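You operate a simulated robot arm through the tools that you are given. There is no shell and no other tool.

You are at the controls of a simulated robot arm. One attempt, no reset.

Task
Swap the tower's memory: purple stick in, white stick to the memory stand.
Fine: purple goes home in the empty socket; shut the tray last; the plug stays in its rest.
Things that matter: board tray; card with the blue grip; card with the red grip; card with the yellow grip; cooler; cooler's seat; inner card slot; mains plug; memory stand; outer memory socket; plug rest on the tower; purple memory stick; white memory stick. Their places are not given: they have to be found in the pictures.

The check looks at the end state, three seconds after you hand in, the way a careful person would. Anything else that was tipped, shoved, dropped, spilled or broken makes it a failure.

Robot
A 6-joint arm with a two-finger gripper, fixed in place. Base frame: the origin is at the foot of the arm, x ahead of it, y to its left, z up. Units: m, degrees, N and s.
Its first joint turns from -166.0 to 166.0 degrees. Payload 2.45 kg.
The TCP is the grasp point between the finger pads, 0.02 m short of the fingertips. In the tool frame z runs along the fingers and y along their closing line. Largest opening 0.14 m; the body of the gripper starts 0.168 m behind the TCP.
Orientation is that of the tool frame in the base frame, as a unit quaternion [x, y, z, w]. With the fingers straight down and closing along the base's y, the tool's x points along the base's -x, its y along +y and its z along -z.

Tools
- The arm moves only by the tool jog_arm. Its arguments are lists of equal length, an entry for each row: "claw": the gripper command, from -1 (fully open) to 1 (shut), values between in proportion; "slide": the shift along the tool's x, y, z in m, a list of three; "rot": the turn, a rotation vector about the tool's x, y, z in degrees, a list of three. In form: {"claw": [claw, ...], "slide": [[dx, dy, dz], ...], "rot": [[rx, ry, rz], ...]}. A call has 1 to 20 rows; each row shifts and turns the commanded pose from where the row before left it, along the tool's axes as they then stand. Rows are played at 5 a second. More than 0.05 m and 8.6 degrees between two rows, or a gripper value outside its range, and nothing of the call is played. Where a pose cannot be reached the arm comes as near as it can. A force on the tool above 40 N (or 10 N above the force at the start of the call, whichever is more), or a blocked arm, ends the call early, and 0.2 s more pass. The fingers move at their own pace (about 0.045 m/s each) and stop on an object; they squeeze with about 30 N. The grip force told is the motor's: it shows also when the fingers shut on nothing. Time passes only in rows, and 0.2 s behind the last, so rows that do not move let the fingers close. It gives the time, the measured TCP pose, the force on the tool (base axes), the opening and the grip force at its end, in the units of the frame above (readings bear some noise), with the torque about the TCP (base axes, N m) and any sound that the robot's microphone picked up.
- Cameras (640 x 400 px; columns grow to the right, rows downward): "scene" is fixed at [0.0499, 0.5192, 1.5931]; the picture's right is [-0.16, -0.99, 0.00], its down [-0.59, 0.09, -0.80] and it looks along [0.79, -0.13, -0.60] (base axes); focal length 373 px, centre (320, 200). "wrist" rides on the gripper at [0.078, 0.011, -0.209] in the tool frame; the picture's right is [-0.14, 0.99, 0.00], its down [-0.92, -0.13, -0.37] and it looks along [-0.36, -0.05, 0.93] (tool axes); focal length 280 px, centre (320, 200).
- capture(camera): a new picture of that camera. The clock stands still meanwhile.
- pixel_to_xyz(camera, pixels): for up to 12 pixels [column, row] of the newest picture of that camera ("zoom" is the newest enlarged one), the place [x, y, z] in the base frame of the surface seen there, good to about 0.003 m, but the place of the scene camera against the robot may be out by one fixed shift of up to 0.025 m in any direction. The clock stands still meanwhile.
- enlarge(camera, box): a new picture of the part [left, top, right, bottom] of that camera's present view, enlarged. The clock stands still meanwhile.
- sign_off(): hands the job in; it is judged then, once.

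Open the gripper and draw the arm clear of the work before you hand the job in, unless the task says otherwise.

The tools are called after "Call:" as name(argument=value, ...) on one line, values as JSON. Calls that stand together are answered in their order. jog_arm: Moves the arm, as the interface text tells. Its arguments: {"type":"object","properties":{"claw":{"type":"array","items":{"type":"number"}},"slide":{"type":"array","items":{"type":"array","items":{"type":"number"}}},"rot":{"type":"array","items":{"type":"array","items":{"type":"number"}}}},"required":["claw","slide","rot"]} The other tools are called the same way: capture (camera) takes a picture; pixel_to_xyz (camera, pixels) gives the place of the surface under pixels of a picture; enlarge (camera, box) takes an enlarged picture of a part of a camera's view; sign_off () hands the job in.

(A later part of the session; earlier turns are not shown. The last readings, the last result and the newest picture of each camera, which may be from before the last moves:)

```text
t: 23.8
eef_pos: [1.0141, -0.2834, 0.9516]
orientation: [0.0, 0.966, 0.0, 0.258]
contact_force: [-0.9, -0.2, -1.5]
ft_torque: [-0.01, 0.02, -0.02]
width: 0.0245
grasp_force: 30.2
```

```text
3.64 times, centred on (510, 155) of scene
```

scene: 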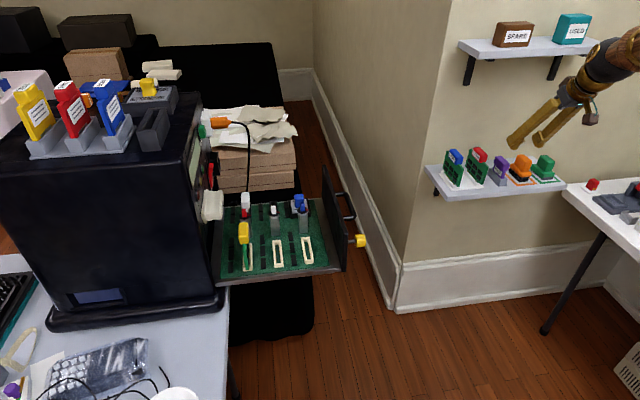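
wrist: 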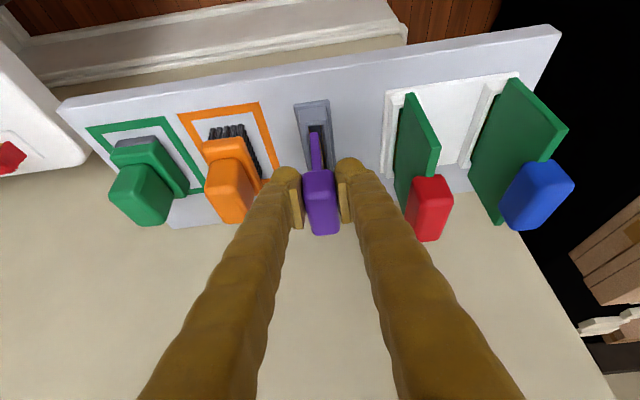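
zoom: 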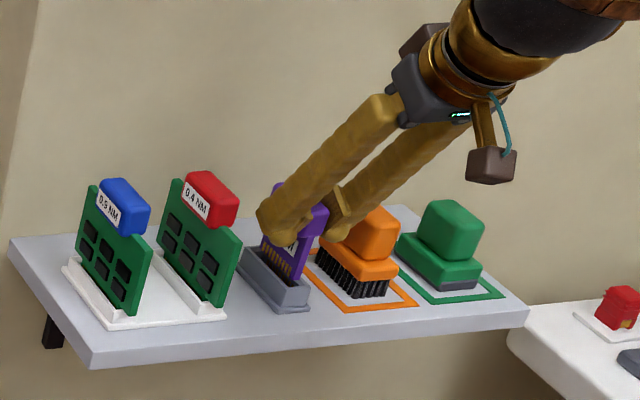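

The stick lifts freely; gold contacts are visible on its blade in the scene view. I lift another 10 cm and inspect the blade.

Call:
jog_arm(claw=[1, 1, 1, 1, 1], slide=[[-0.0125, 0, -0.0217], [-0.0125, 0, -0.0217], [-0.0125, 0, -0.0217], [-0.0125, 0, -0.0217], [0, 0, 0]], rot=[[0, 0, 0], [0, 0, 0], [0, 0, 0], [0, 0, 0], [0, 0, 0]])

Call:
capture(camera="wrist")

Call:
enlarge(camera="scene", box=[470, 90, 550, 190])

Call:
enlarge(camera="wrist", box=[270, 90, 390, 250])

```text
t: 25.0
eef_pos: [1.0138, -0.2845, 1.0502]
orientation: [0.0, 0.966, 0.0, 0.259]
contact_force: [0.3, -0.1, -1.3]
ft_torque: [0.0, 0.03, 0.02]
width: 0.0245
grasp_force: 30.5
```

```text
taken
```

wrist: 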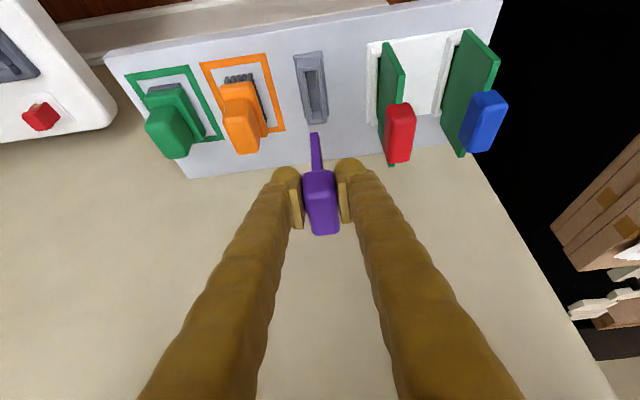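

```text
4.00 times, centred on (510, 140) of scene
```

zoom: 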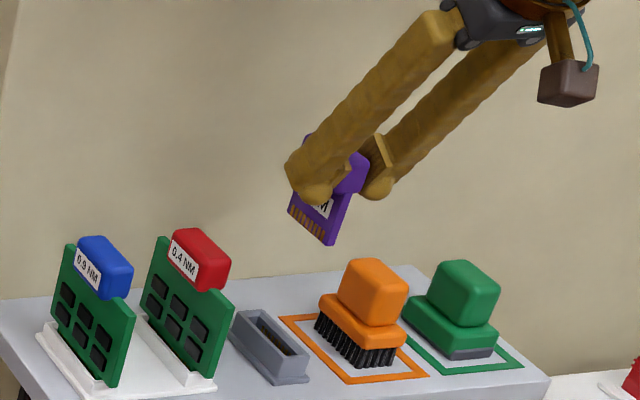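

```text
2.50 times, centred on (330, 170) of wrist
```

zoom: 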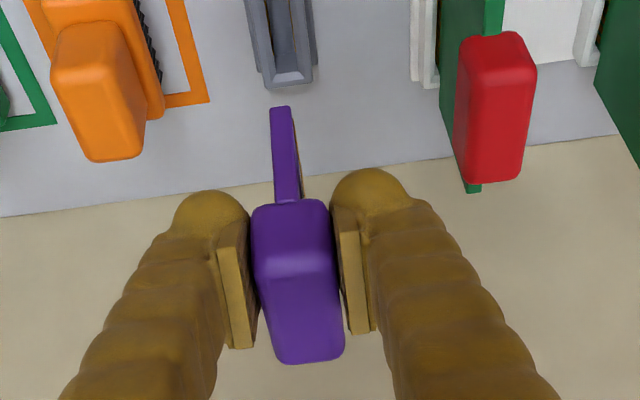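

Purple hangs straight in the fingers, blade without notch. I raise, pull back a little, and carry it across to above the outer socket.

Call:
jog_arm(claw=[1, 1, 1, 1, 1, 1, 1, 1, 1, 1, 1, 1, 1, 1, 1, 1, 1, 1, 1, 1], slide=[[-0.015, 0, -0.026], [0.026, 0, -0.015], [0.026, 0, -0.015], [0, 0.046, 0], [0, 0.046, 0], [0, 0.046, 0], [0, 0.046, 0], [0, 0.046, 0], [0, 0.046, 0], [0, 0.046, 0], [0, 0.046, 0], [0, 0.046, 0], [0, 0.046, 0], [0, 0.046, 0], [0, 0.046, 0], [0, 0.046, 0], [0, 0.046, 0], [0, 0.046, 0], [0, 0.046, 0], [0, 0, 0]], rot=[[0, 0, 0], [0, 0, 0], [0, 0, 0], [0, 0, 0], [0, 0, 0], [0, 0, 0], [0, 0, 0], [0, 0, 0], [0, 0, 0], [0, 0, 0], [0, 0, 0], [0, 0, 0], [0, 0, 0], [0, 0, 0], [0, 0, 0], [0, 0, 0], [0, 0, 0], [0, 0, 0], [0, 0, 0], [0, 0, 0]])

Call:
capture(camera="wrist")

Call:
capture(camera="scene")

```text
t: 29.2
eef_pos: [0.9526, 0.4528, 1.0824]
orientation: [0.002, 0.966, -0.001, 0.259]
contact_force: [-0.4, -0.2, -0.9]
ft_torque: [0.05, 0.0, 0.01]
width: 0.0246
grasp_force: 29.9
```

```text
taken
```

wrist: 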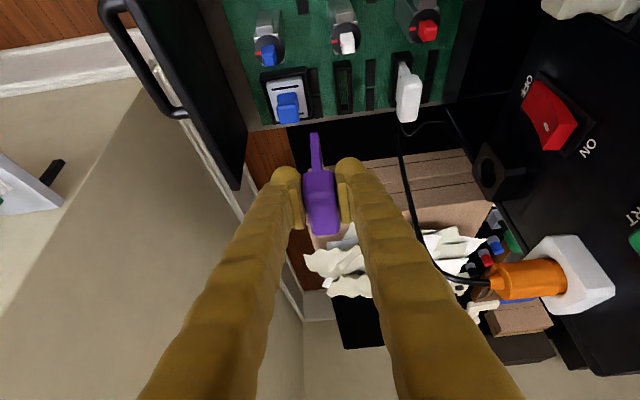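

```text
taken
```

scene: 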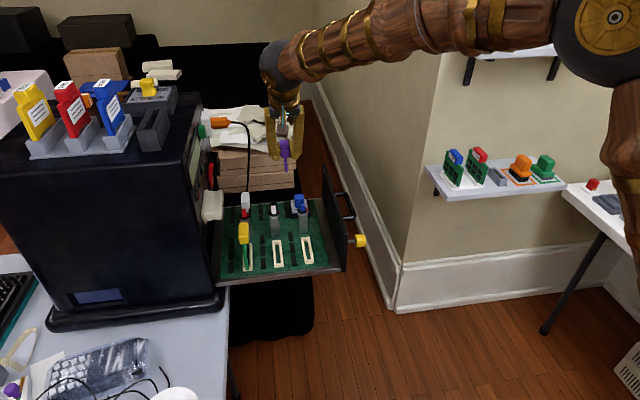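

Reached. The held purple blade is at wrist (316,150), the empty socket at (343,88), white at (407,92). I measure them in the same view.

Call:
enlarge(camera="wrist", box=[300, 45, 430, 135])

Call:
pixel_to_xyz(camera="zoom", pixels=[[205, 78], [208, 95], [215, 300], [218, 325], [165, 200], [262, 195], [195, 200], [235, 200], [505, 70], [525, 120], [500, 140], [540, 375]])

Call:
pixel_to_xyz(camera="wrist", pixels=[[314, 133], [314, 136], [318, 140], [315, 150], [317, 165], [310, 137], [320, 175], [320, 200], [320, 230], [306, 200], [336, 200]])

```text
4.44 times, centred on (365, 90) of wrist
```

zoom: 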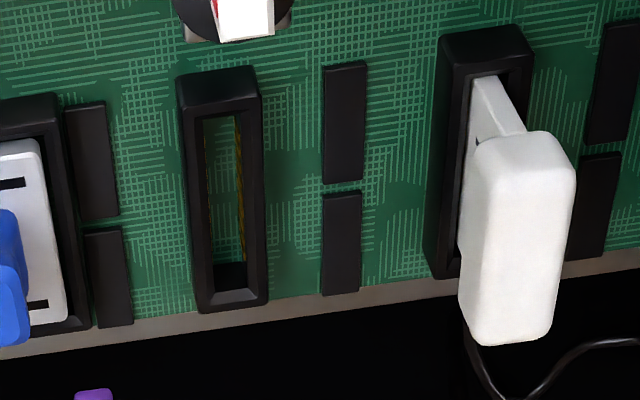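

```text
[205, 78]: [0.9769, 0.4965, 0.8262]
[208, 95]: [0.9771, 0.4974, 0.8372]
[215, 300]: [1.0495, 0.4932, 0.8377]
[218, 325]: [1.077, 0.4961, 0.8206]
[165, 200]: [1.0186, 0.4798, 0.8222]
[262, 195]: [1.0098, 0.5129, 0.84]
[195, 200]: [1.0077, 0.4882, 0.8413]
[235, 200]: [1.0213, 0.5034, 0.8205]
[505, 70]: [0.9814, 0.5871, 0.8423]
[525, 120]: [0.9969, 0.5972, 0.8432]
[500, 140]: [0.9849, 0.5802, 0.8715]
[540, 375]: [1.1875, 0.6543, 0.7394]
```

```text
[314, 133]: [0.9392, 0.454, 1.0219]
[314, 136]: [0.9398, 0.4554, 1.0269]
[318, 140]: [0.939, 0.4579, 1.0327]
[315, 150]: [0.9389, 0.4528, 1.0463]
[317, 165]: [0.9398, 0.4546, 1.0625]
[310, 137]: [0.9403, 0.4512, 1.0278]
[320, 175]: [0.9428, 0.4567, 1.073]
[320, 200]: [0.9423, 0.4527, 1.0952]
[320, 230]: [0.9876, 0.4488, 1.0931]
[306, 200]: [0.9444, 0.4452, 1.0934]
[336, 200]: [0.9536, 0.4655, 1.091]
```

Held blade front is 13.5 mm behind TCP and its bottom 62 mm below; white's blade front in its socket is x≈0.985 and outer socket centre y≈0.4985. So I hover at TCP ≈(0.9995, 0.4975, 0.96).

Call:
jog_arm(claw=[1, 1, 1, 1, 1, 1, 1], slide=[[-0.0205, 0.0223, 0.0118], [-0.0205, 0.0223, 0.0118], [0.01525, 0, 0.0264], [0.01525, 0, 0.0264], [0.01525, 0, 0.0264], [0.01525, 0, 0.0264], [0, 0, 0]], rot=[[0, 0, 0], [0, 0, 0], [0, 0, 0], [0, 0, 0], [0, 0, 0], [0, 0, 0], [0, 0, 0]])

Call:
capture(camera="wrist")

Call:
enlarge(camera="wrist", box=[260, 60, 400, 240])

Call:
enlarge(camera="scene", box=[230, 140, 330, 240])

```text
t: 30.8
eef_pos: [0.9998, 0.4989, 0.9591]
orientation: [0.0, 0.966, 0.0, 0.259]
contact_force: [-0.1, 0.6, -0.3]
ft_torque: [0.0, 0.0, -0.02]
width: 0.0243
grasp_force: 29.3
```

```text
taken
```

wrist: 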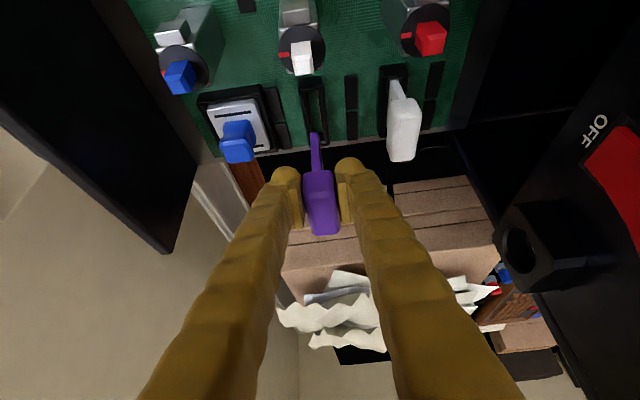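

```text
2.22 times, centred on (330, 150) of wrist
```

zoom: 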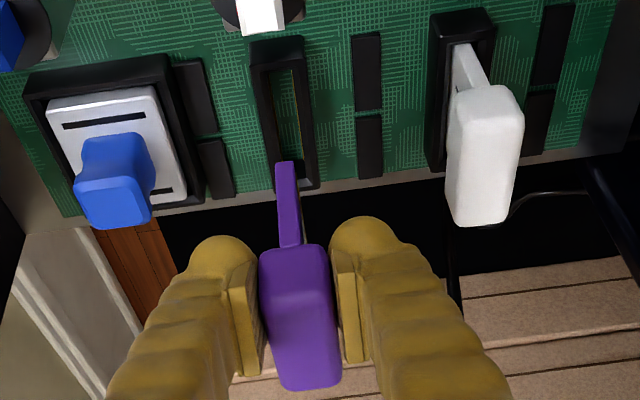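

```text
4.00 times, centred on (280, 190) of scene
```

zoom: 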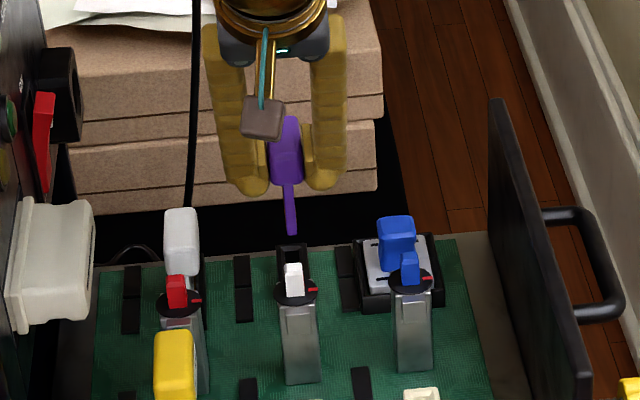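

Purple hangs above its socket. I measure blade versus socket again from this closer view.

Call:
pixel_to_xyz(camera="wrist", pixels=[[310, 137], [319, 137], [314, 134], [316, 150], [304, 100], [325, 100], [312, 82], [314, 95], [319, 141], [329, 143], [394, 85], [318, 110]])

Call:
enlarge(camera="wrist", box=[290, 70, 345, 155])

Call:
pixel_to_xyz(camera="zoom", pixels=[[190, 200], [210, 200], [300, 200], [325, 200], [345, 200], [285, 310], [335, 310], [310, 330], [300, 345], [230, 90], [250, 110], [375, 340]])

```text
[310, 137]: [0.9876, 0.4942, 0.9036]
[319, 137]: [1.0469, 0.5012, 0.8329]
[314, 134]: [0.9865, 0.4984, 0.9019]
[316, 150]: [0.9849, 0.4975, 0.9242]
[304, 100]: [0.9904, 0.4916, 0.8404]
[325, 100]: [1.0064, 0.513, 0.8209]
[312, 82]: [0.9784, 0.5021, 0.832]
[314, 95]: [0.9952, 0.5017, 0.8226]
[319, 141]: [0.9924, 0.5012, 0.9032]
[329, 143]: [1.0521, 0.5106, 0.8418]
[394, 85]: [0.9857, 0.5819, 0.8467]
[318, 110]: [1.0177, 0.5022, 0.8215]
```

```text
4.71 times, centred on (318, 112) of wrist
```

zoom: 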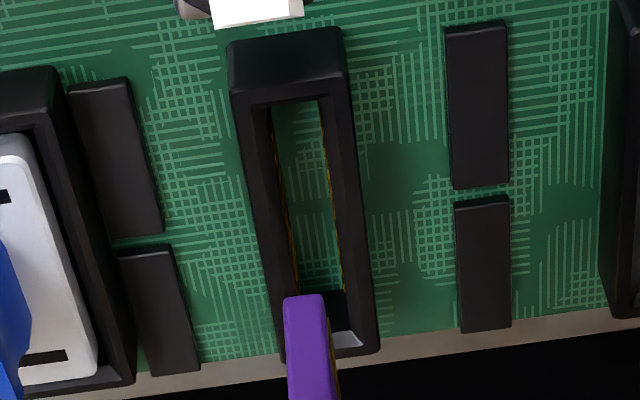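

```text
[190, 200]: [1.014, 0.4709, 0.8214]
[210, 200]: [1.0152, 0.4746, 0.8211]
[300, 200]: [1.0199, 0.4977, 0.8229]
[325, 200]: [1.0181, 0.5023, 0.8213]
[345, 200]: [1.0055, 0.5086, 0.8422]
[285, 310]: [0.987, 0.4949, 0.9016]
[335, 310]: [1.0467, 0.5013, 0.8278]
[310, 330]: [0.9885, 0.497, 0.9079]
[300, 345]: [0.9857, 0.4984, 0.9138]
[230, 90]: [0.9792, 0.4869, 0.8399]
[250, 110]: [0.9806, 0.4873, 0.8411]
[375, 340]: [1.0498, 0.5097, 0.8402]
```

Blade centre y≈0.4975 versus socket ≈0.499, blade front x≈0.986 matching white's 0.985. I shift +1.5 mm in y and descend to just at the rim.

Call:
jog_arm(claw=[1, 1, 1, 1, 1, 1], slide=[[0, 0.0015, 0], [0.00625, 0, 0.0108], [0.00625, 0, 0.0108], [0.00625, 0, 0.0108], [0.00625, 0, 0.0108], [0, 0, 0]], rot=[[0, 0, 0], [0, 0, 0], [0, 0, 0], [0, 0, 0], [0, 0, 0], [0, 0, 0]])

Call:
capture(camera="wrist")

Call:
enlarge(camera="wrist", box=[270, 80, 370, 180])

Call:
enlarge(camera="scene", box=[235, 165, 315, 225])

```text
t: 32.2
eef_pos: [1.0013, 0.4978, 0.9104]
orientation: [0.0, 0.966, 0.0, 0.259]
contact_force: [0.1, 0.6, -0.1]
ft_torque: [-0.01, 0.03, -0.02]
width: 0.0243
grasp_force: 29.9
```

```text
taken
```

wrist: 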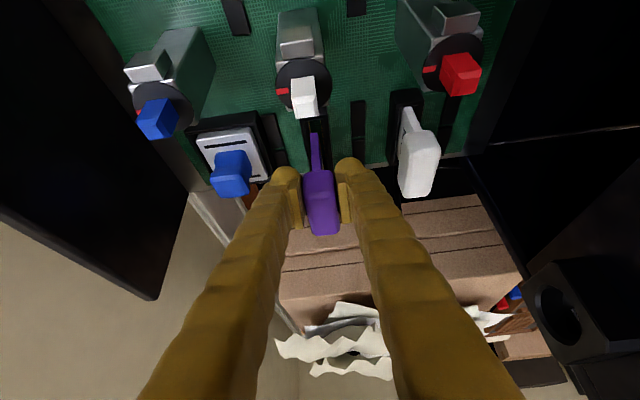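

```text
4.00 times, centred on (320, 130) of wrist
```

zoom: 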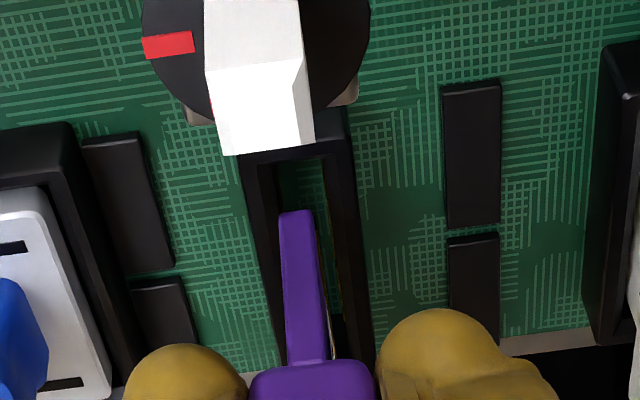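

```text
6.67 times, centred on (275, 195) of scene
```

zoom: 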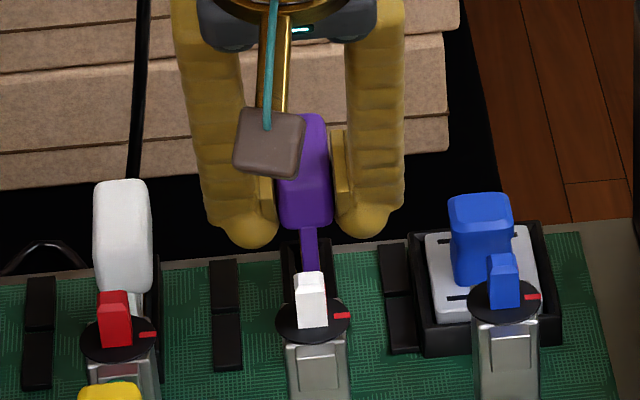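

Blade is just above the opening and looks centred after allowing for the camera offset. I lower slowly in 4 mm steps.

Call:
jog_arm(claw=[1, 1, 1, 1], slide=[[0.002, 0, 0.0035], [0.002, 0, 0.0035], [0.002, 0, 0.0035], [0, 0, 0]], rot=[[0, 0, 0], [0, 0, 0], [0, 0, 0], [0, 0, 0]])

```text
t: 33.2
eef_pos: [0.9999, 0.4992, 0.8996]
orientation: [0.0, 0.966, 0.001, 0.259]
contact_force: [-10.7, 0.0, 21.8]
ft_torque: [-0.01, -0.36, 0.03]
width: 0.0247
grasp_force: 30.3
```

Contact: force (-10.7, 0, 21.8) with torque puts the touch at the blade's back end on the rear chamfer, so the stick is a few mm too far in +x. I back up 3 mm, shift 3 mm in -x, and lower again.

Call:
jog_arm(claw=[1, 1, 1, 1, 1], slide=[[-0.002, 0, -0.0035], [0.0026, 0, -0.0015], [0.002, 0, 0.0035], [0.001, 0, 0.00175], [0, 0, 0]], rot=[[0, 0, 0], [0, 0, 0], [0, 0, 0], [0, 0, 0], [0, 0, 0]])

```text
t: 34.4
eef_pos: [0.998, 0.4976, 0.8961]
orientation: [0.001, 0.966, 0.0, 0.258]
contact_force: [0.4, -0.2, -0.1]
ft_torque: [0.03, 0.02, 0.02]
width: 0.0248
grasp_force: 29.9
```

No contact now at z 0.896, below the rim-contact height: the blade is entering. I keep lowering in 3 mm steps.

Call:
jog_arm(claw=[1, 1, 1], slide=[[0.0015, 0, 0.0026], [0.0015, 0, 0.0026], [0, 0, 0]], rot=[[0, 0, 0], [0, 0, 0], [0, 0, 0]])

```text
t: 35.2
eef_pos: [0.9991, 0.4978, 0.8894]
orientation: [0.0, 0.966, 0.0, 0.258]
contact_force: [-5.1, 2.1, 1.3]
ft_torque: [0.01, 0.39, 0.01]
width: 0.0246
grasp_force: 29.8
```

A mild -x force (5 N) at the blade bottom: I ease 1 mm in -x and go on down.

Call:
jog_arm(claw=[1, 1, 1, 1], slide=[[0.0009, 0, -0.0005], [0.0015, 0, 0.0026], [0.001, 0, 0.00175], [0, 0, 0]], rot=[[0, 0, 0], [0, 0, 0], [0, 0, 0], [0, 0, 0]])

Call:
capture(camera="wrist")

Call:
enlarge(camera="wrist", box=[270, 80, 450, 220])

```text
t: 36.2
eef_pos: [0.9984, 0.4985, 0.8865]
orientation: [0.0, 0.966, 0.001, 0.26]
contact_force: [21.2, 17.0, 2.3]
ft_torque: [0.14, -0.16, 0.06]
width: 0.0245
grasp_force: 30.0
```

```text
taken
```

wrist: 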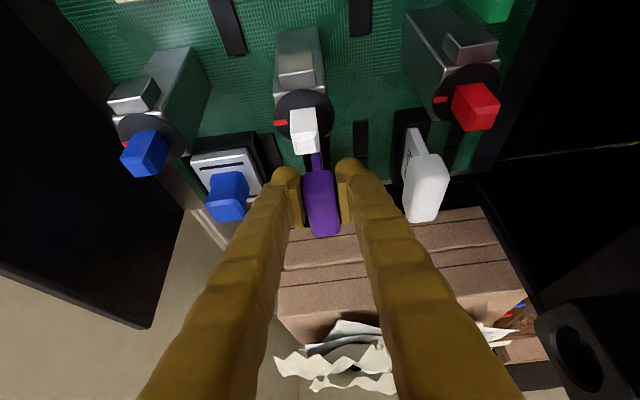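

```text
2.86 times, centred on (360, 150) of wrist
```

zoom: 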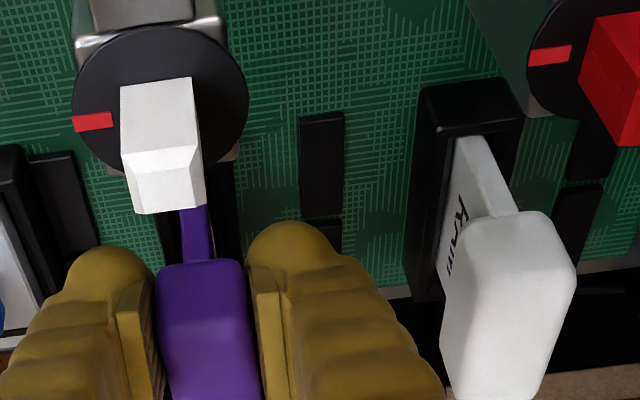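

Seated depth z≈0.8865 is near the expected 0.885; now there's a lateral load (+21, +17 N) on the tool. I comply by shifting ~1 mm in +x and +y and read again.

Call:
jog_arm(claw=[1, 1], slide=[[-0.0009, 0.001, 0.0005], [0, 0, 0]], rot=[[0, 0, 0], [0, 0, 0]])

```text
t: 36.8
eef_pos: [0.9972, 0.5, 0.8835]
orientation: [0.0, 0.966, 0.0, 0.259]
contact_force: [16.9, 6.2, 2.4]
ft_torque: [0.02, -0.22, 0.02]
width: 0.0243
grasp_force: 29.9
```

Both loads fell. I continue: +0.5 mm y and +2 mm x.

Call:
jog_arm(claw=[1, 1], slide=[[-0.0017, 0.0005, 0.001], [0, 0, 0]], rot=[[0, 0, 0], [0, 0, 0]])

```text
t: 37.4
eef_pos: [0.9989, 0.5003, 0.8831]
orientation: [0.0, 0.966, -0.001, 0.257]
contact_force: [-22.8, -3.4, -2.4]
ft_torque: [-0.02, 0.68, -0.05]
width: 0.0245
grasp_force: 29.3
```

The stick is captured in x (force swings ±20 N over 2 mm). I move back 1.0 mm in x and then press gently down 2 mm to test whether it is fully home.

Call:
jog_arm(claw=[1, 1, 1, 1], slide=[[0.0009, -0.0003, -0.0005], [0, 0, 0], [0.001, 0, 0.00173], [0, 0, 0]], rot=[[0, 0, 0], [0, 0, 0], [0, 0, 0], [0, 0, 0]])

Call:
capture(camera="wrist")

Call:
pixel_to_xyz(camera="wrist", pixels=[[320, 200], [320, 190], [320, 215], [426, 190], [426, 180], [426, 205]])

Call:
enlarge(camera="scene", box=[235, 165, 315, 225])

```text
t: 38.4
eef_pos: [0.9992, 0.502, 0.8839]
orientation: [0.0, 0.966, 0.0, 0.259]
contact_force: [-25.2, -1.0, 2.8]
ft_torque: [0.02, 0.26, 0.0]
width: 0.0246
grasp_force: 29.8
```

```text
taken
```

wrist: 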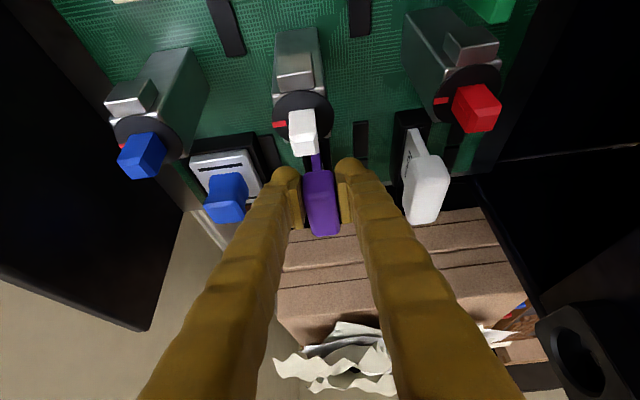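

```text
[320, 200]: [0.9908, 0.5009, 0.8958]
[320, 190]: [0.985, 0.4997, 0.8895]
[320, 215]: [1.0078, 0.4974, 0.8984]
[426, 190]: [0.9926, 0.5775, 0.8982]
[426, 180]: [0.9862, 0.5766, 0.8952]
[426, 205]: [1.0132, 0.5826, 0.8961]
```

```text
6.67 times, centred on (275, 195) of scene
```

zoom: 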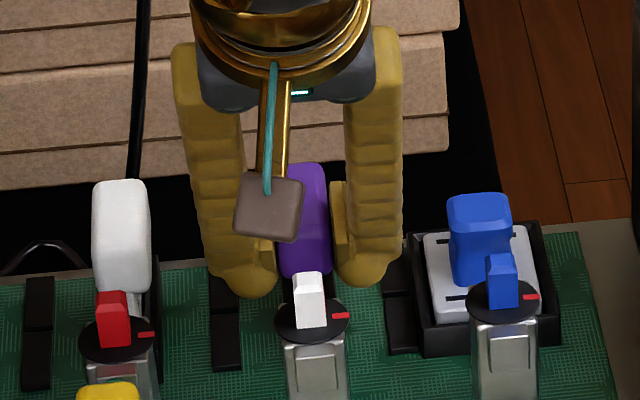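

Purple's top reads z≈0.898 versus white's ≈0.897, and both grips start at x≈0.985, so it is home or within a millimetre. I open the fingers modestly (0.05 m) and check.

Call:
jog_arm(claw=[0.8, 0.5, 0.286, 0.286, 0.286], slide=[[0, 0, 0], [0, 0, 0], [0, 0, 0], [0, 0, 0], [0, 0, 0]], rot=[[0, 0, 0], [0, 0, 0], [0, 0, 0], [0, 0, 0], [0, 0, 0]])

Call:
capture(camera="wrist")

Call:
pixel_to_xyz(camera="wrist", pixels=[[320, 200], [320, 190], [320, 215], [426, 190], [426, 180], [426, 205], [310, 205], [332, 205], [415, 205], [438, 205]])

Call:
enlarge(camera="wrist", box=[270, 100, 470, 240])

```text
t: 39.6
eef_pos: [0.999, 0.4995, 0.8843]
orientation: [0.0, 0.966, 0.0, 0.259]
contact_force: [0.7, -0.3, -0.2]
ft_torque: [-0.01, 0.02, -0.02]
width: 0.0502
grasp_force: 0.2
```

```text
taken
```

wrist: 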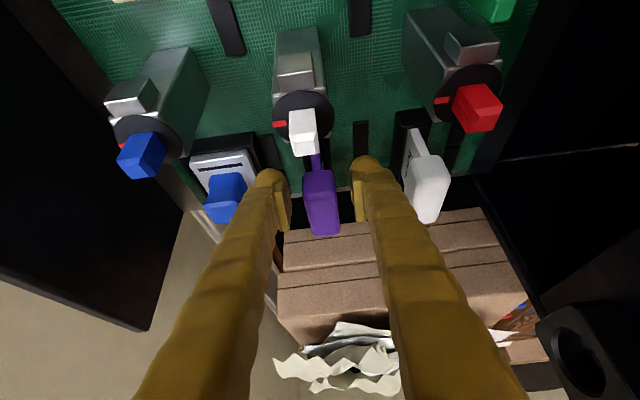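

```text
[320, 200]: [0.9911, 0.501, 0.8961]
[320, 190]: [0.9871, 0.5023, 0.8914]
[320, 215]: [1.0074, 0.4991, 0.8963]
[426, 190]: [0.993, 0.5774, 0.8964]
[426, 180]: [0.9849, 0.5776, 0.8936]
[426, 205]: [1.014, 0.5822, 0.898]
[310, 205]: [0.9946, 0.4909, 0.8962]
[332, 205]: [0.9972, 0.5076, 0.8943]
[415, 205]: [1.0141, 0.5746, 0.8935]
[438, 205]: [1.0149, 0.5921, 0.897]
```

```text
2.86 times, centred on (370, 170) of wrist
```

zoom: 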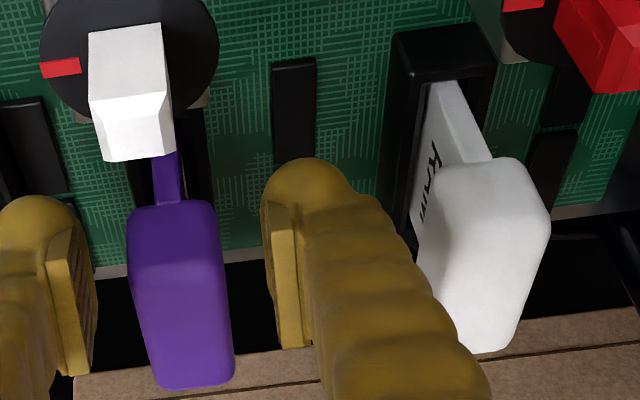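

Purple top now reads 0.896 like white's: it is home. I raise straight up 8 cm and inspect both sticks.

Call:
jog_arm(claw=[0.286, 0.286, 0.286, 0.286, 0.286], slide=[[-0.005, 0, -0.00866], [-0.01, 0, -0.01732], [-0.01, 0, -0.01732], [-0.015, 0, -0.026], [0, 0, 0]], rot=[[0, 0, 0], [0, 0, 0], [0, 0, 0], [0, 0, 0], [0, 0, 0]])

Call:
capture(camera="wrist")

Call:
enlarge(camera="wrist", box=[270, 60, 450, 200])

Call:
enlarge(camera="scene", box=[190, 140, 320, 240])

```text
t: 40.8
eef_pos: [1.002, 0.5007, 0.9621]
orientation: [0.001, 0.966, 0.0, 0.259]
contact_force: [-0.4, 0.6, -0.3]
ft_torque: [-0.01, 0.01, 0.0]
width: 0.0501
grasp_force: 0.0
```

```text
taken
```

wrist: 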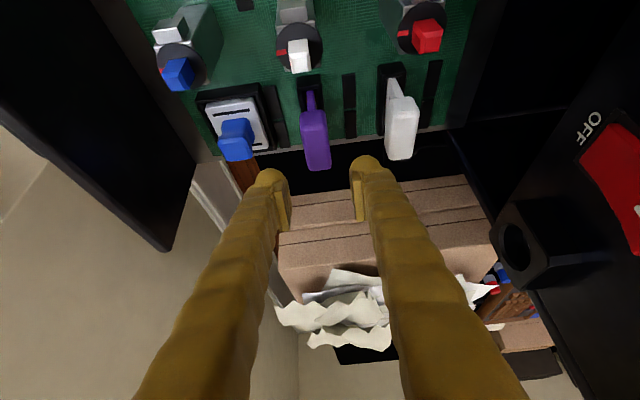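

```text
2.86 times, centred on (360, 130) of wrist
```

zoom: 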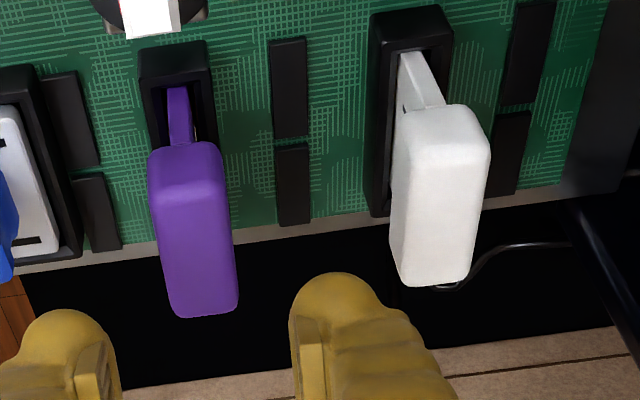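

```text
4.00 times, centred on (255, 190) of scene
```

zoom: 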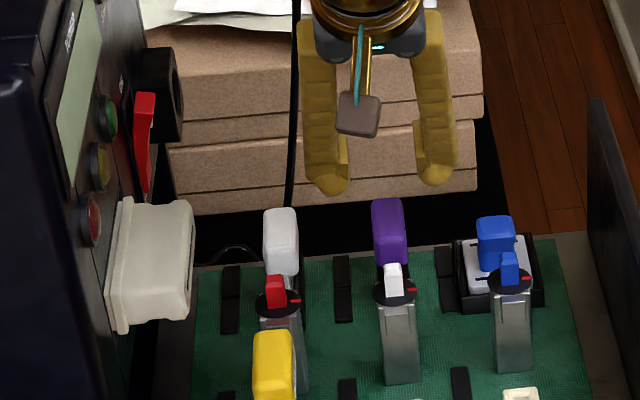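

Purple stands upright beside white. I compare their heights and fronts numerically, and re-measure the switch/LED positions for the white pick-up.

Call:
pixel_to_xyz(camera="wrist", pixels=[[315, 145], [317, 160], [312, 120], [310, 100], [401, 130], [401, 150], [398, 105], [393, 85], [590, 155], [612, 140], [520, 225], [408, 145]])

Call:
enlarge(camera="wrist", box=[290, 60, 430, 180])

Call:
pixel_to_xyz(camera="zoom", pixels=[[65, 280], [165, 290], [110, 300], [440, 240], [560, 240], [500, 250], [120, 345], [510, 310]])

```text
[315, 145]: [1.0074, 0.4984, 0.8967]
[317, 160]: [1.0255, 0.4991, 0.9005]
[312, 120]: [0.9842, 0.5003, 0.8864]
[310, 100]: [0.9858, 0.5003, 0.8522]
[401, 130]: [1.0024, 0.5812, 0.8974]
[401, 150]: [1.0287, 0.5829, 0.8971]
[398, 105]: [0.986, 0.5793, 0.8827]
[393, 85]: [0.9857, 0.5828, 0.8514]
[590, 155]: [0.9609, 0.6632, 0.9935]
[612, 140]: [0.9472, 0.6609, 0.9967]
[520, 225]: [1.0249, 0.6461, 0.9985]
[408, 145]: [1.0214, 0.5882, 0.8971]
```

```text
3.33 times, centred on (360, 120) of wrist
```

zoom: 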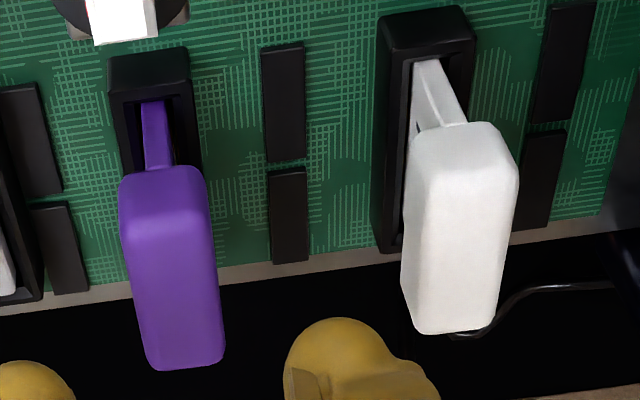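

```text
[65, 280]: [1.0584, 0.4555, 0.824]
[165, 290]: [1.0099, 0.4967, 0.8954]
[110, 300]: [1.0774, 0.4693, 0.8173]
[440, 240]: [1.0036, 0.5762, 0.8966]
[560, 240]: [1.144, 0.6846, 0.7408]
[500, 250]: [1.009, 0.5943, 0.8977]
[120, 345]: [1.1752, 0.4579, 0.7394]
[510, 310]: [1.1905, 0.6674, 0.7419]
```

Purple and white match in height (0.897) and front (0.986). White is centred at y≈0.583; I move over it at x≈0.99 with the body edge clear of the switch, watching forces.

Call:
jog_arm(claw=[0.286, 0.286, 0.286, 0.286, 0.286], slide=[[0.0052, 0.0, -0.003], [0.0052, 0.0277, -0.003], [0, 0.0277, 0], [0, 0.0277, 0], [0, 0, 0]], rot=[[0, 0, 0], [0, 0, 0], [0, 0, 0], [0, 0, 0], [0, 0, 0]])

Call:
capture(camera="wrist")

Call:
enlarge(camera="scene", box=[180, 80, 310, 240])

```text
t: 42.0
eef_pos: [0.9876, 0.5838, 0.9615]
orientation: [0.0, 0.966, 0.0, 0.259]
contact_force: [0.3, 0.2, 0.7]
ft_torque: [0.0, -0.01, -0.03]
width: 0.0499
grasp_force: 0.0
```

```text
taken
```

wrist: 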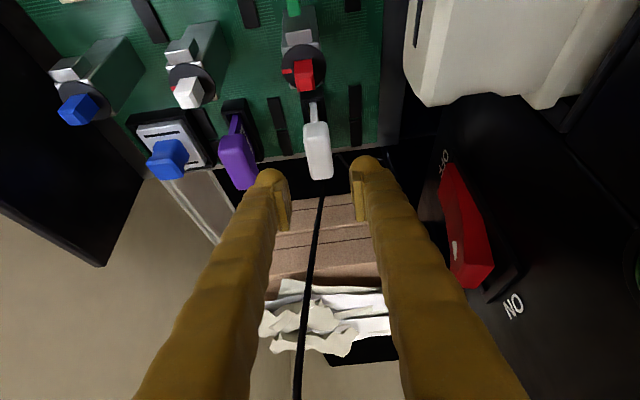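

```text
2.50 times, centred on (245, 160) of scene
```

zoom: 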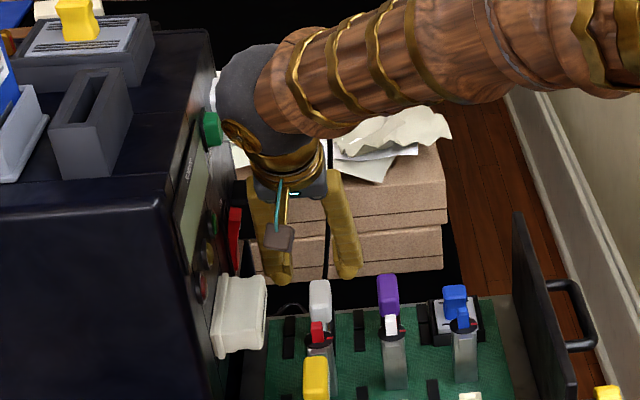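

The arm's black wrist ball (scene ≈(230,115)) comes close to the START button and plug. I measure these clearances before descending.

Call:
capture(camera="scene")

Call:
pixel_to_xyz(camera="scene", pixels=[[209, 131], [203, 130], [230, 115], [222, 118], [220, 110], [233, 108], [228, 128], [240, 140], [236, 160], [232, 165], [223, 175], [216, 175]])

Call:
enlarge(camera="scene", box=[190, 90, 270, 190])

```text
taken
```

scene: 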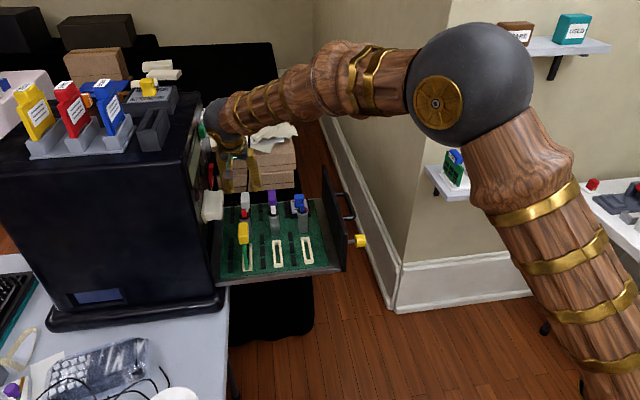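

```text
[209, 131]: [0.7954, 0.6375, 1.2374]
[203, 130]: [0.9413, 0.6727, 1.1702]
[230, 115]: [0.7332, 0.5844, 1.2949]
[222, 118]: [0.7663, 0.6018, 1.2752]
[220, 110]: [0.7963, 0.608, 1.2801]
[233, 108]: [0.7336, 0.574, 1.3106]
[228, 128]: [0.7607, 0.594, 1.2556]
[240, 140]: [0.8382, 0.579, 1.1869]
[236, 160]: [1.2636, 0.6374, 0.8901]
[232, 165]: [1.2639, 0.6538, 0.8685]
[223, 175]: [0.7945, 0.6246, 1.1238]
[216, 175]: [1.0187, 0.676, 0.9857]
```

```text
4.00 times, centred on (230, 140) of scene
```

zoom: 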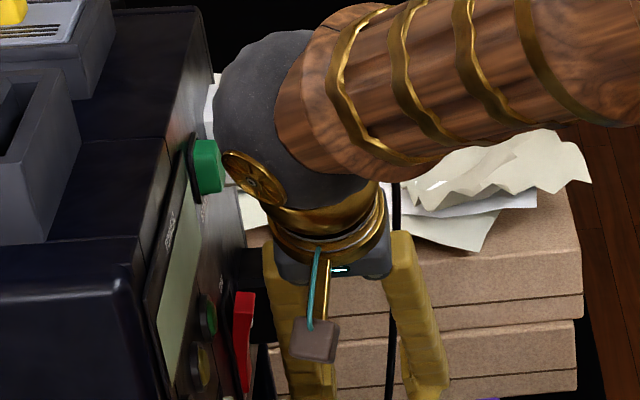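

Wrist ball is ~3–4 cm from the tower and the camera box ~1 cm from the cream block's side; both passable. I descend half-way in a straight vertical line and check.

Call:
jog_arm(claw=[0.286, 0.286, 0.286], slide=[[0.009, 0, 0.0157], [0.009, 0, 0.0157], [0, 0, 0]], rot=[[0, 0, 0], [0, 0, 0], [0, 0, 0]])

Call:
capture(camera="wrist")

Call:
enlarge(camera="scene", box=[180, 100, 280, 225])

```text
t: 42.8
eef_pos: [0.9876, 0.5836, 0.9279]
orientation: [0.0, 0.966, 0.0, 0.259]
contact_force: [0.3, -1.0, -0.7]
ft_torque: [0.0, 0.02, -0.01]
width: 0.0501
grasp_force: 0.1
```

```text
taken
```

wrist: 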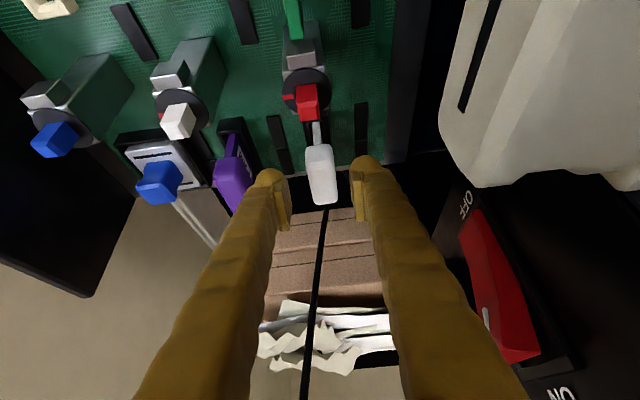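

```text
3.20 times, centred on (230, 162) of scene
```

zoom: 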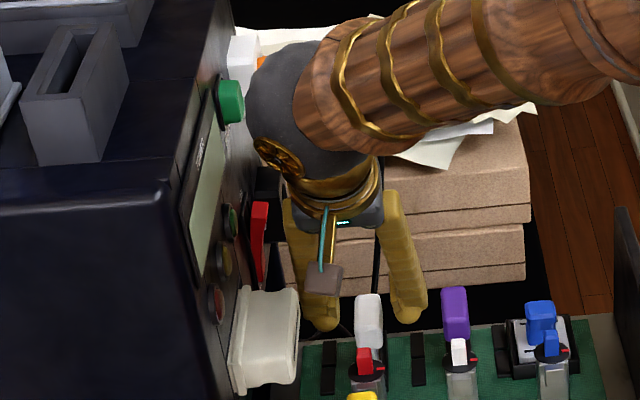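

No contact; block and camera box remain apart (gap ~1 cm). White sits centred at (320,175). I descend the last 3.5 cm.

Call:
jog_arm(claw=[0.286, 0.286, 0.286, 0.286], slide=[[0.006, 0, 0.0104], [0.006, 0, 0.0104], [0.006, 0, 0.0104], [0, 0, 0]], rot=[[0, 0, 0], [0, 0, 0], [0, 0, 0], [0, 0, 0]])

Call:
capture(camera="wrist")

Call:
enlarge(camera="scene", box=[180, 100, 280, 225])

```text
t: 43.8
eef_pos: [0.987, 0.5841, 0.8911]
orientation: [0.0, 0.966, 0.0, 0.259]
contact_force: [-0.5, -0.1, 0.4]
ft_torque: [0.03, 0.01, 0.0]
width: 0.0497
grasp_force: 0.0
```

```text
taken
```

wrist: 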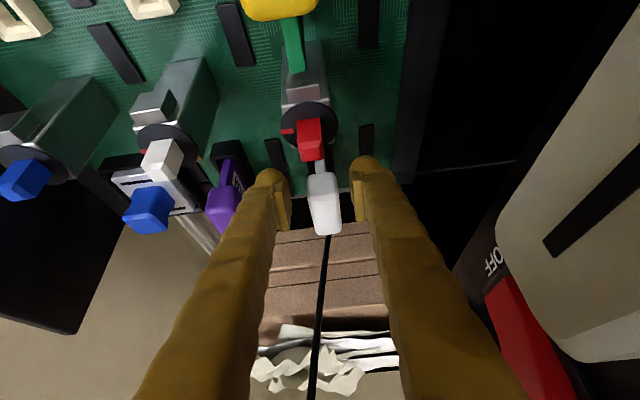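

```text
3.20 times, centred on (230, 162) of scene
```

zoom: 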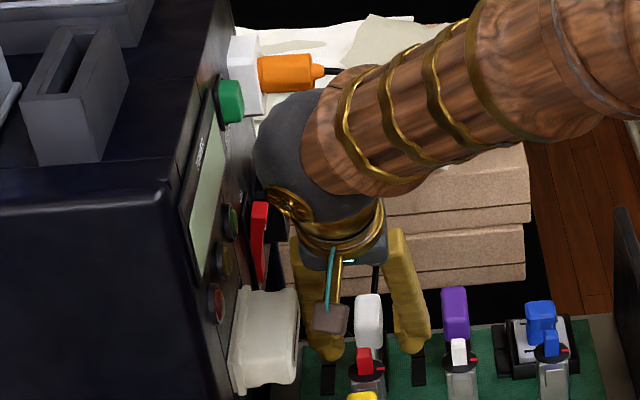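

No contact. White is between the pads at (323,200). I close slowly and read the lateral force.

Call:
jog_arm(claw=[0.5, 0.65, 0.8, 1, 1, 1], slide=[[0, 0, 0], [0, 0, 0], [0, 0, 0], [0, 0, 0], [0, 0, 0], [0, 0, 0]], rot=[[0, 0, 0], [0, 0, 0], [0, 0, 0], [0, 0, 0], [0, 0, 0], [0, 0, 0]])

```text
t: 45.2
eef_pos: [0.9873, 0.5852, 0.8916]
orientation: [-0.001, 0.966, 0.0, 0.259]
contact_force: [6.5, 26.0, -1.7]
ft_torque: [0.21, -0.04, 0.18]
width: 0.0245
grasp_force: 29.7
```

+26 N in y: the stick is slightly to +y of the tool. I shift +2 mm in y (and a hair in +x).

Call:
jog_arm(claw=[1, 1], slide=[[0, 0.002, 0], [0, 0, 0]], rot=[[0, 0, 0], [0, 0, 0]])

```text
t: 45.8
eef_pos: [0.9892, 0.5842, 0.8917]
orientation: [0.0, 0.966, -0.001, 0.259]
contact_force: [-2.1, 6.0, 3.7]
ft_torque: [0.0, -0.07, 0.03]
width: 0.0244
grasp_force: 29.9
```

Relieved to 6 N. I nudge 0.5 mm more and lift slowly 2.5 cm.

Call:
jog_arm(claw=[1, 1, 1, 1, 1, 1], slide=[[0, 0.0005, 0], [-0.0025, 0, -0.0043], [-0.0025, 0, -0.0043], [-0.0025, 0, -0.0043], [-0.005, 0, -0.0087], [0, 0, 0]], rot=[[0, 0, 0], [0, 0, 0], [0, 0, 0], [0, 0, 0], [0, 0, 0], [0, 0, 0]])

Call:
capture(camera="wrist")

Call:
enlarge(camera="wrist", box=[200, 90, 400, 240])

```text
t: 47.2
eef_pos: [0.9881, 0.5858, 0.916]
orientation: [0.0, 0.966, 0.0, 0.258]
contact_force: [-0.5, -0.6, -0.3]
ft_torque: [0.01, 0.02, 0.03]
width: 0.0244
grasp_force: 29.9
```

```text
taken
```

wrist: 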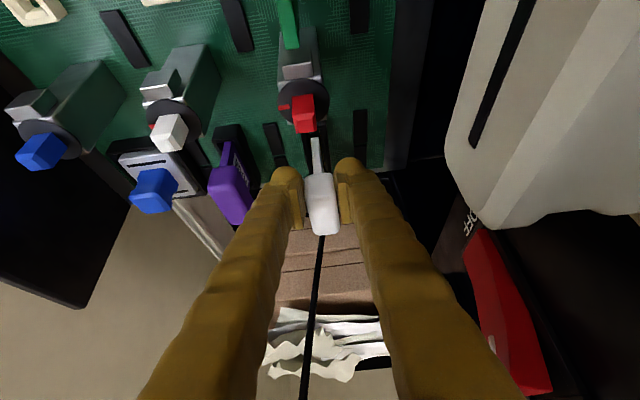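

```text
2.67 times, centred on (300, 165) of wrist
```

zoom: 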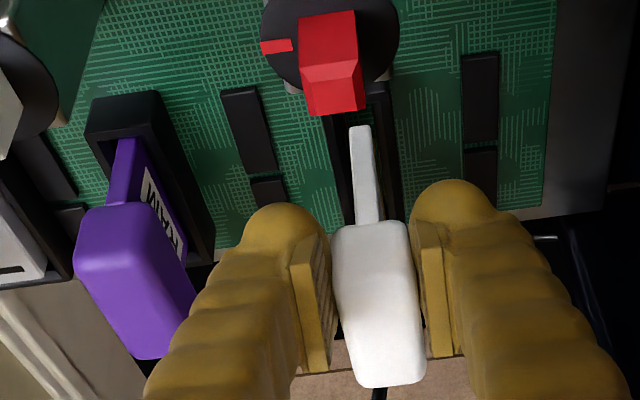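

White is out of its socket (blade bottom ~0.85) and purple stayed put. I lift further and away diagonally, clearing purple, the plug and the cord.

Call:
jog_arm(claw=[1, 1, 1, 1, 1, 1, 1, 1, 1], slide=[[-0.0125, 0, -0.02165], [-0.0125, -0.012, -0.02165], [-0.00234, -0.02, -0.02405], [0.00866, -0.04, -0.005], [0.00866, -0.045, -0.005], [-0.0175, -0.03, -0.0303], [-0.0175, -0.03, -0.0303], [-0.015, -0.03, -0.026], [0, 0, 0]], rot=[[0, 0, 0], [0, 0, 0], [0, 0, 0], [0, 0, 0], [0, 0, 0], [0, 0, 0], [0, 0, 0], [0, 0, 0], [0, 0, 0]])

Call:
capture(camera="wrist")

Call:
enlarge(camera="scene", box=[180, 90, 340, 250])

```text
t: 49.2
eef_pos: [0.9591, 0.3807, 1.09]
orientation: [0.0, 0.966, 0.0, 0.259]
contact_force: [-1.0, 0.2, -0.2]
ft_torque: [0.0, 0.02, -0.01]
width: 0.0242
grasp_force: 29.7
```

```text
taken
```

wrist: 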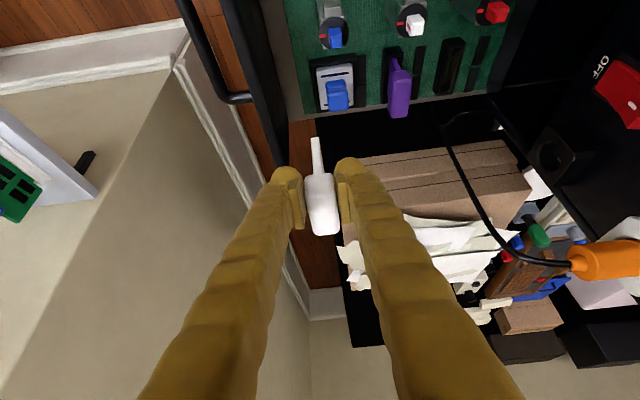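

```text
2.50 times, centred on (260, 170) of scene
```

zoom: 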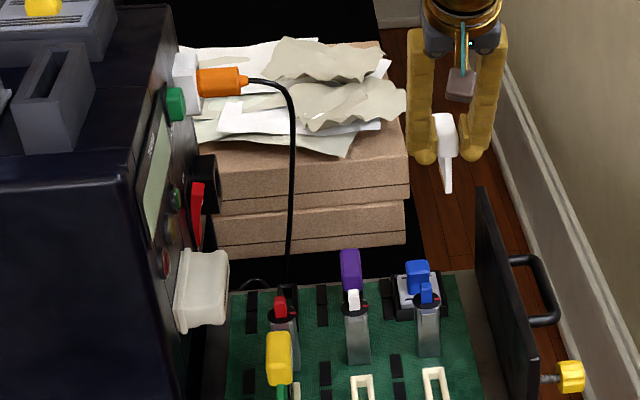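

White is safely out, plug and purple undisturbed. I carry white across to above the memory stand.

Call:
pixel_to_xyz(camera="wrist", pixels=[[314, 140], [316, 150], [318, 165], [311, 141], [320, 141], [321, 195], [322, 230]])

Call:
jog_arm(claw=[1, 1, 1, 1, 1, 1, 1, 1, 1, 1, 1, 1, 1, 1, 1], slide=[[0, -0.0474, 0], [0, -0.0474, 0], [0, -0.0474, 0], [0, -0.0474, 0], [0, -0.0474, 0], [0, -0.0474, 0], [0, -0.0474, 0], [0, -0.0474, 0], [0, -0.0474, 0], [0, -0.0474, 0], [0, -0.0474, 0], [0, -0.0474, 0], [0, -0.0474, 0], [0, -0.0474, 0], [0, 0, 0]], rot=[[0, 0, 0], [0, 0, 0], [0, 0, 0], [0, 0, 0], [0, 0, 0], [0, 0, 0], [0, 0, 0], [0, 0, 0], [0, 0, 0], [0, 0, 0], [0, 0, 0], [0, 0, 0], [0, 0, 0], [0, 0, 0], [0, 0, 0]])

Call:
capture(camera="wrist")

Call:
enlarge(camera="wrist", box=[270, 60, 390, 200])

```text
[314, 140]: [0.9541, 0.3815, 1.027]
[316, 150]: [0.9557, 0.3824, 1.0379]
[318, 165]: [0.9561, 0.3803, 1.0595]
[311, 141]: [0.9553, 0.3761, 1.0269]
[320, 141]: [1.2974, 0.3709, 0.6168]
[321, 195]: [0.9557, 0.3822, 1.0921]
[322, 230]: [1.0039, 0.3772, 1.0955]
```

```text
t: 52.4
eef_pos: [0.957, -0.2878, 1.0893]
orientation: [0.0, 0.966, 0.0, 0.259]
contact_force: [-0.8, 0.0, 0.2]
ft_torque: [-0.01, -0.01, -0.02]
width: 0.0246
grasp_force: 29.9
```

```text
taken
```

wrist: 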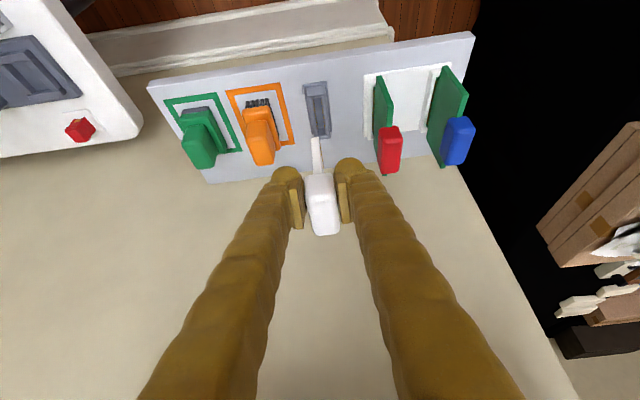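

```text
2.86 times, centred on (330, 130) of wrist
```

zoom: 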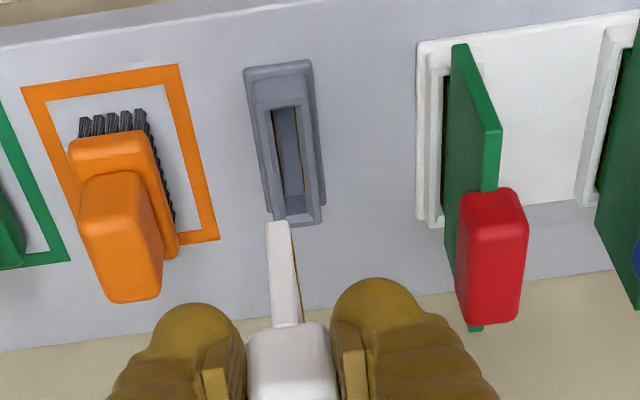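

White's blade shows contacts on this side as well, so the stick is symmetric. I settle and measure blade versus stand slot.

Call:
jog_arm(claw=[1, 1], slide=[[0, 0, 0], [0, 0, 0]], rot=[[0, 0, 0], [0, 0, 0]])

Call:
enlarge(camera="wrist", box=[280, 70, 360, 170])

Call:
pixel_to_xyz(camera="zoom", pixels=[[215, 270], [250, 270], [230, 300], [200, 150], [180, 150], [215, 150], [235, 150], [260, 150], [205, 95], [240, 215], [190, 120], [255, 225]])

```text
t: 53.0
eef_pos: [0.9566, -0.286, 1.0884]
orientation: [0.0, 0.966, 0.0, 0.258]
contact_force: [0.5, 0.3, -1.1]
ft_torque: [-0.01, -0.01, 0.0]
width: 0.0246
grasp_force: 29.9
```

```text
4.00 times, centred on (320, 120) of wrist
```

zoom: 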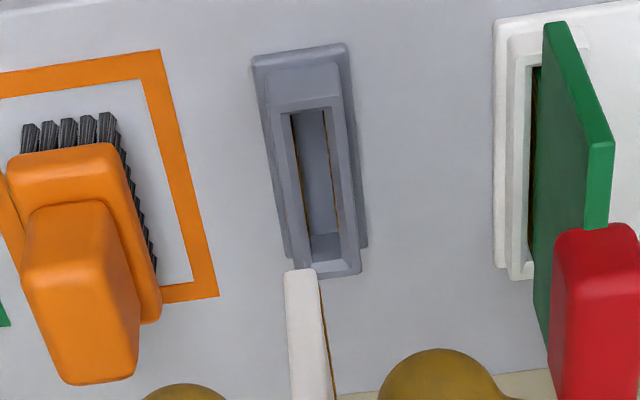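

```text
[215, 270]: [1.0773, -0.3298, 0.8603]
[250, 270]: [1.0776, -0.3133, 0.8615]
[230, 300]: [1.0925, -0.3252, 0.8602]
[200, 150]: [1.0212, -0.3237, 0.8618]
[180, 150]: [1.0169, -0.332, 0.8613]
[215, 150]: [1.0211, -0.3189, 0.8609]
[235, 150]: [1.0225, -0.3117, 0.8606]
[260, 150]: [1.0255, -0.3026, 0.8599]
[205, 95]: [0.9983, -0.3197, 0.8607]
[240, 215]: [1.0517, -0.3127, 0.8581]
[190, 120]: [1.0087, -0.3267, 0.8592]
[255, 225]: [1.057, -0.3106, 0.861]
```

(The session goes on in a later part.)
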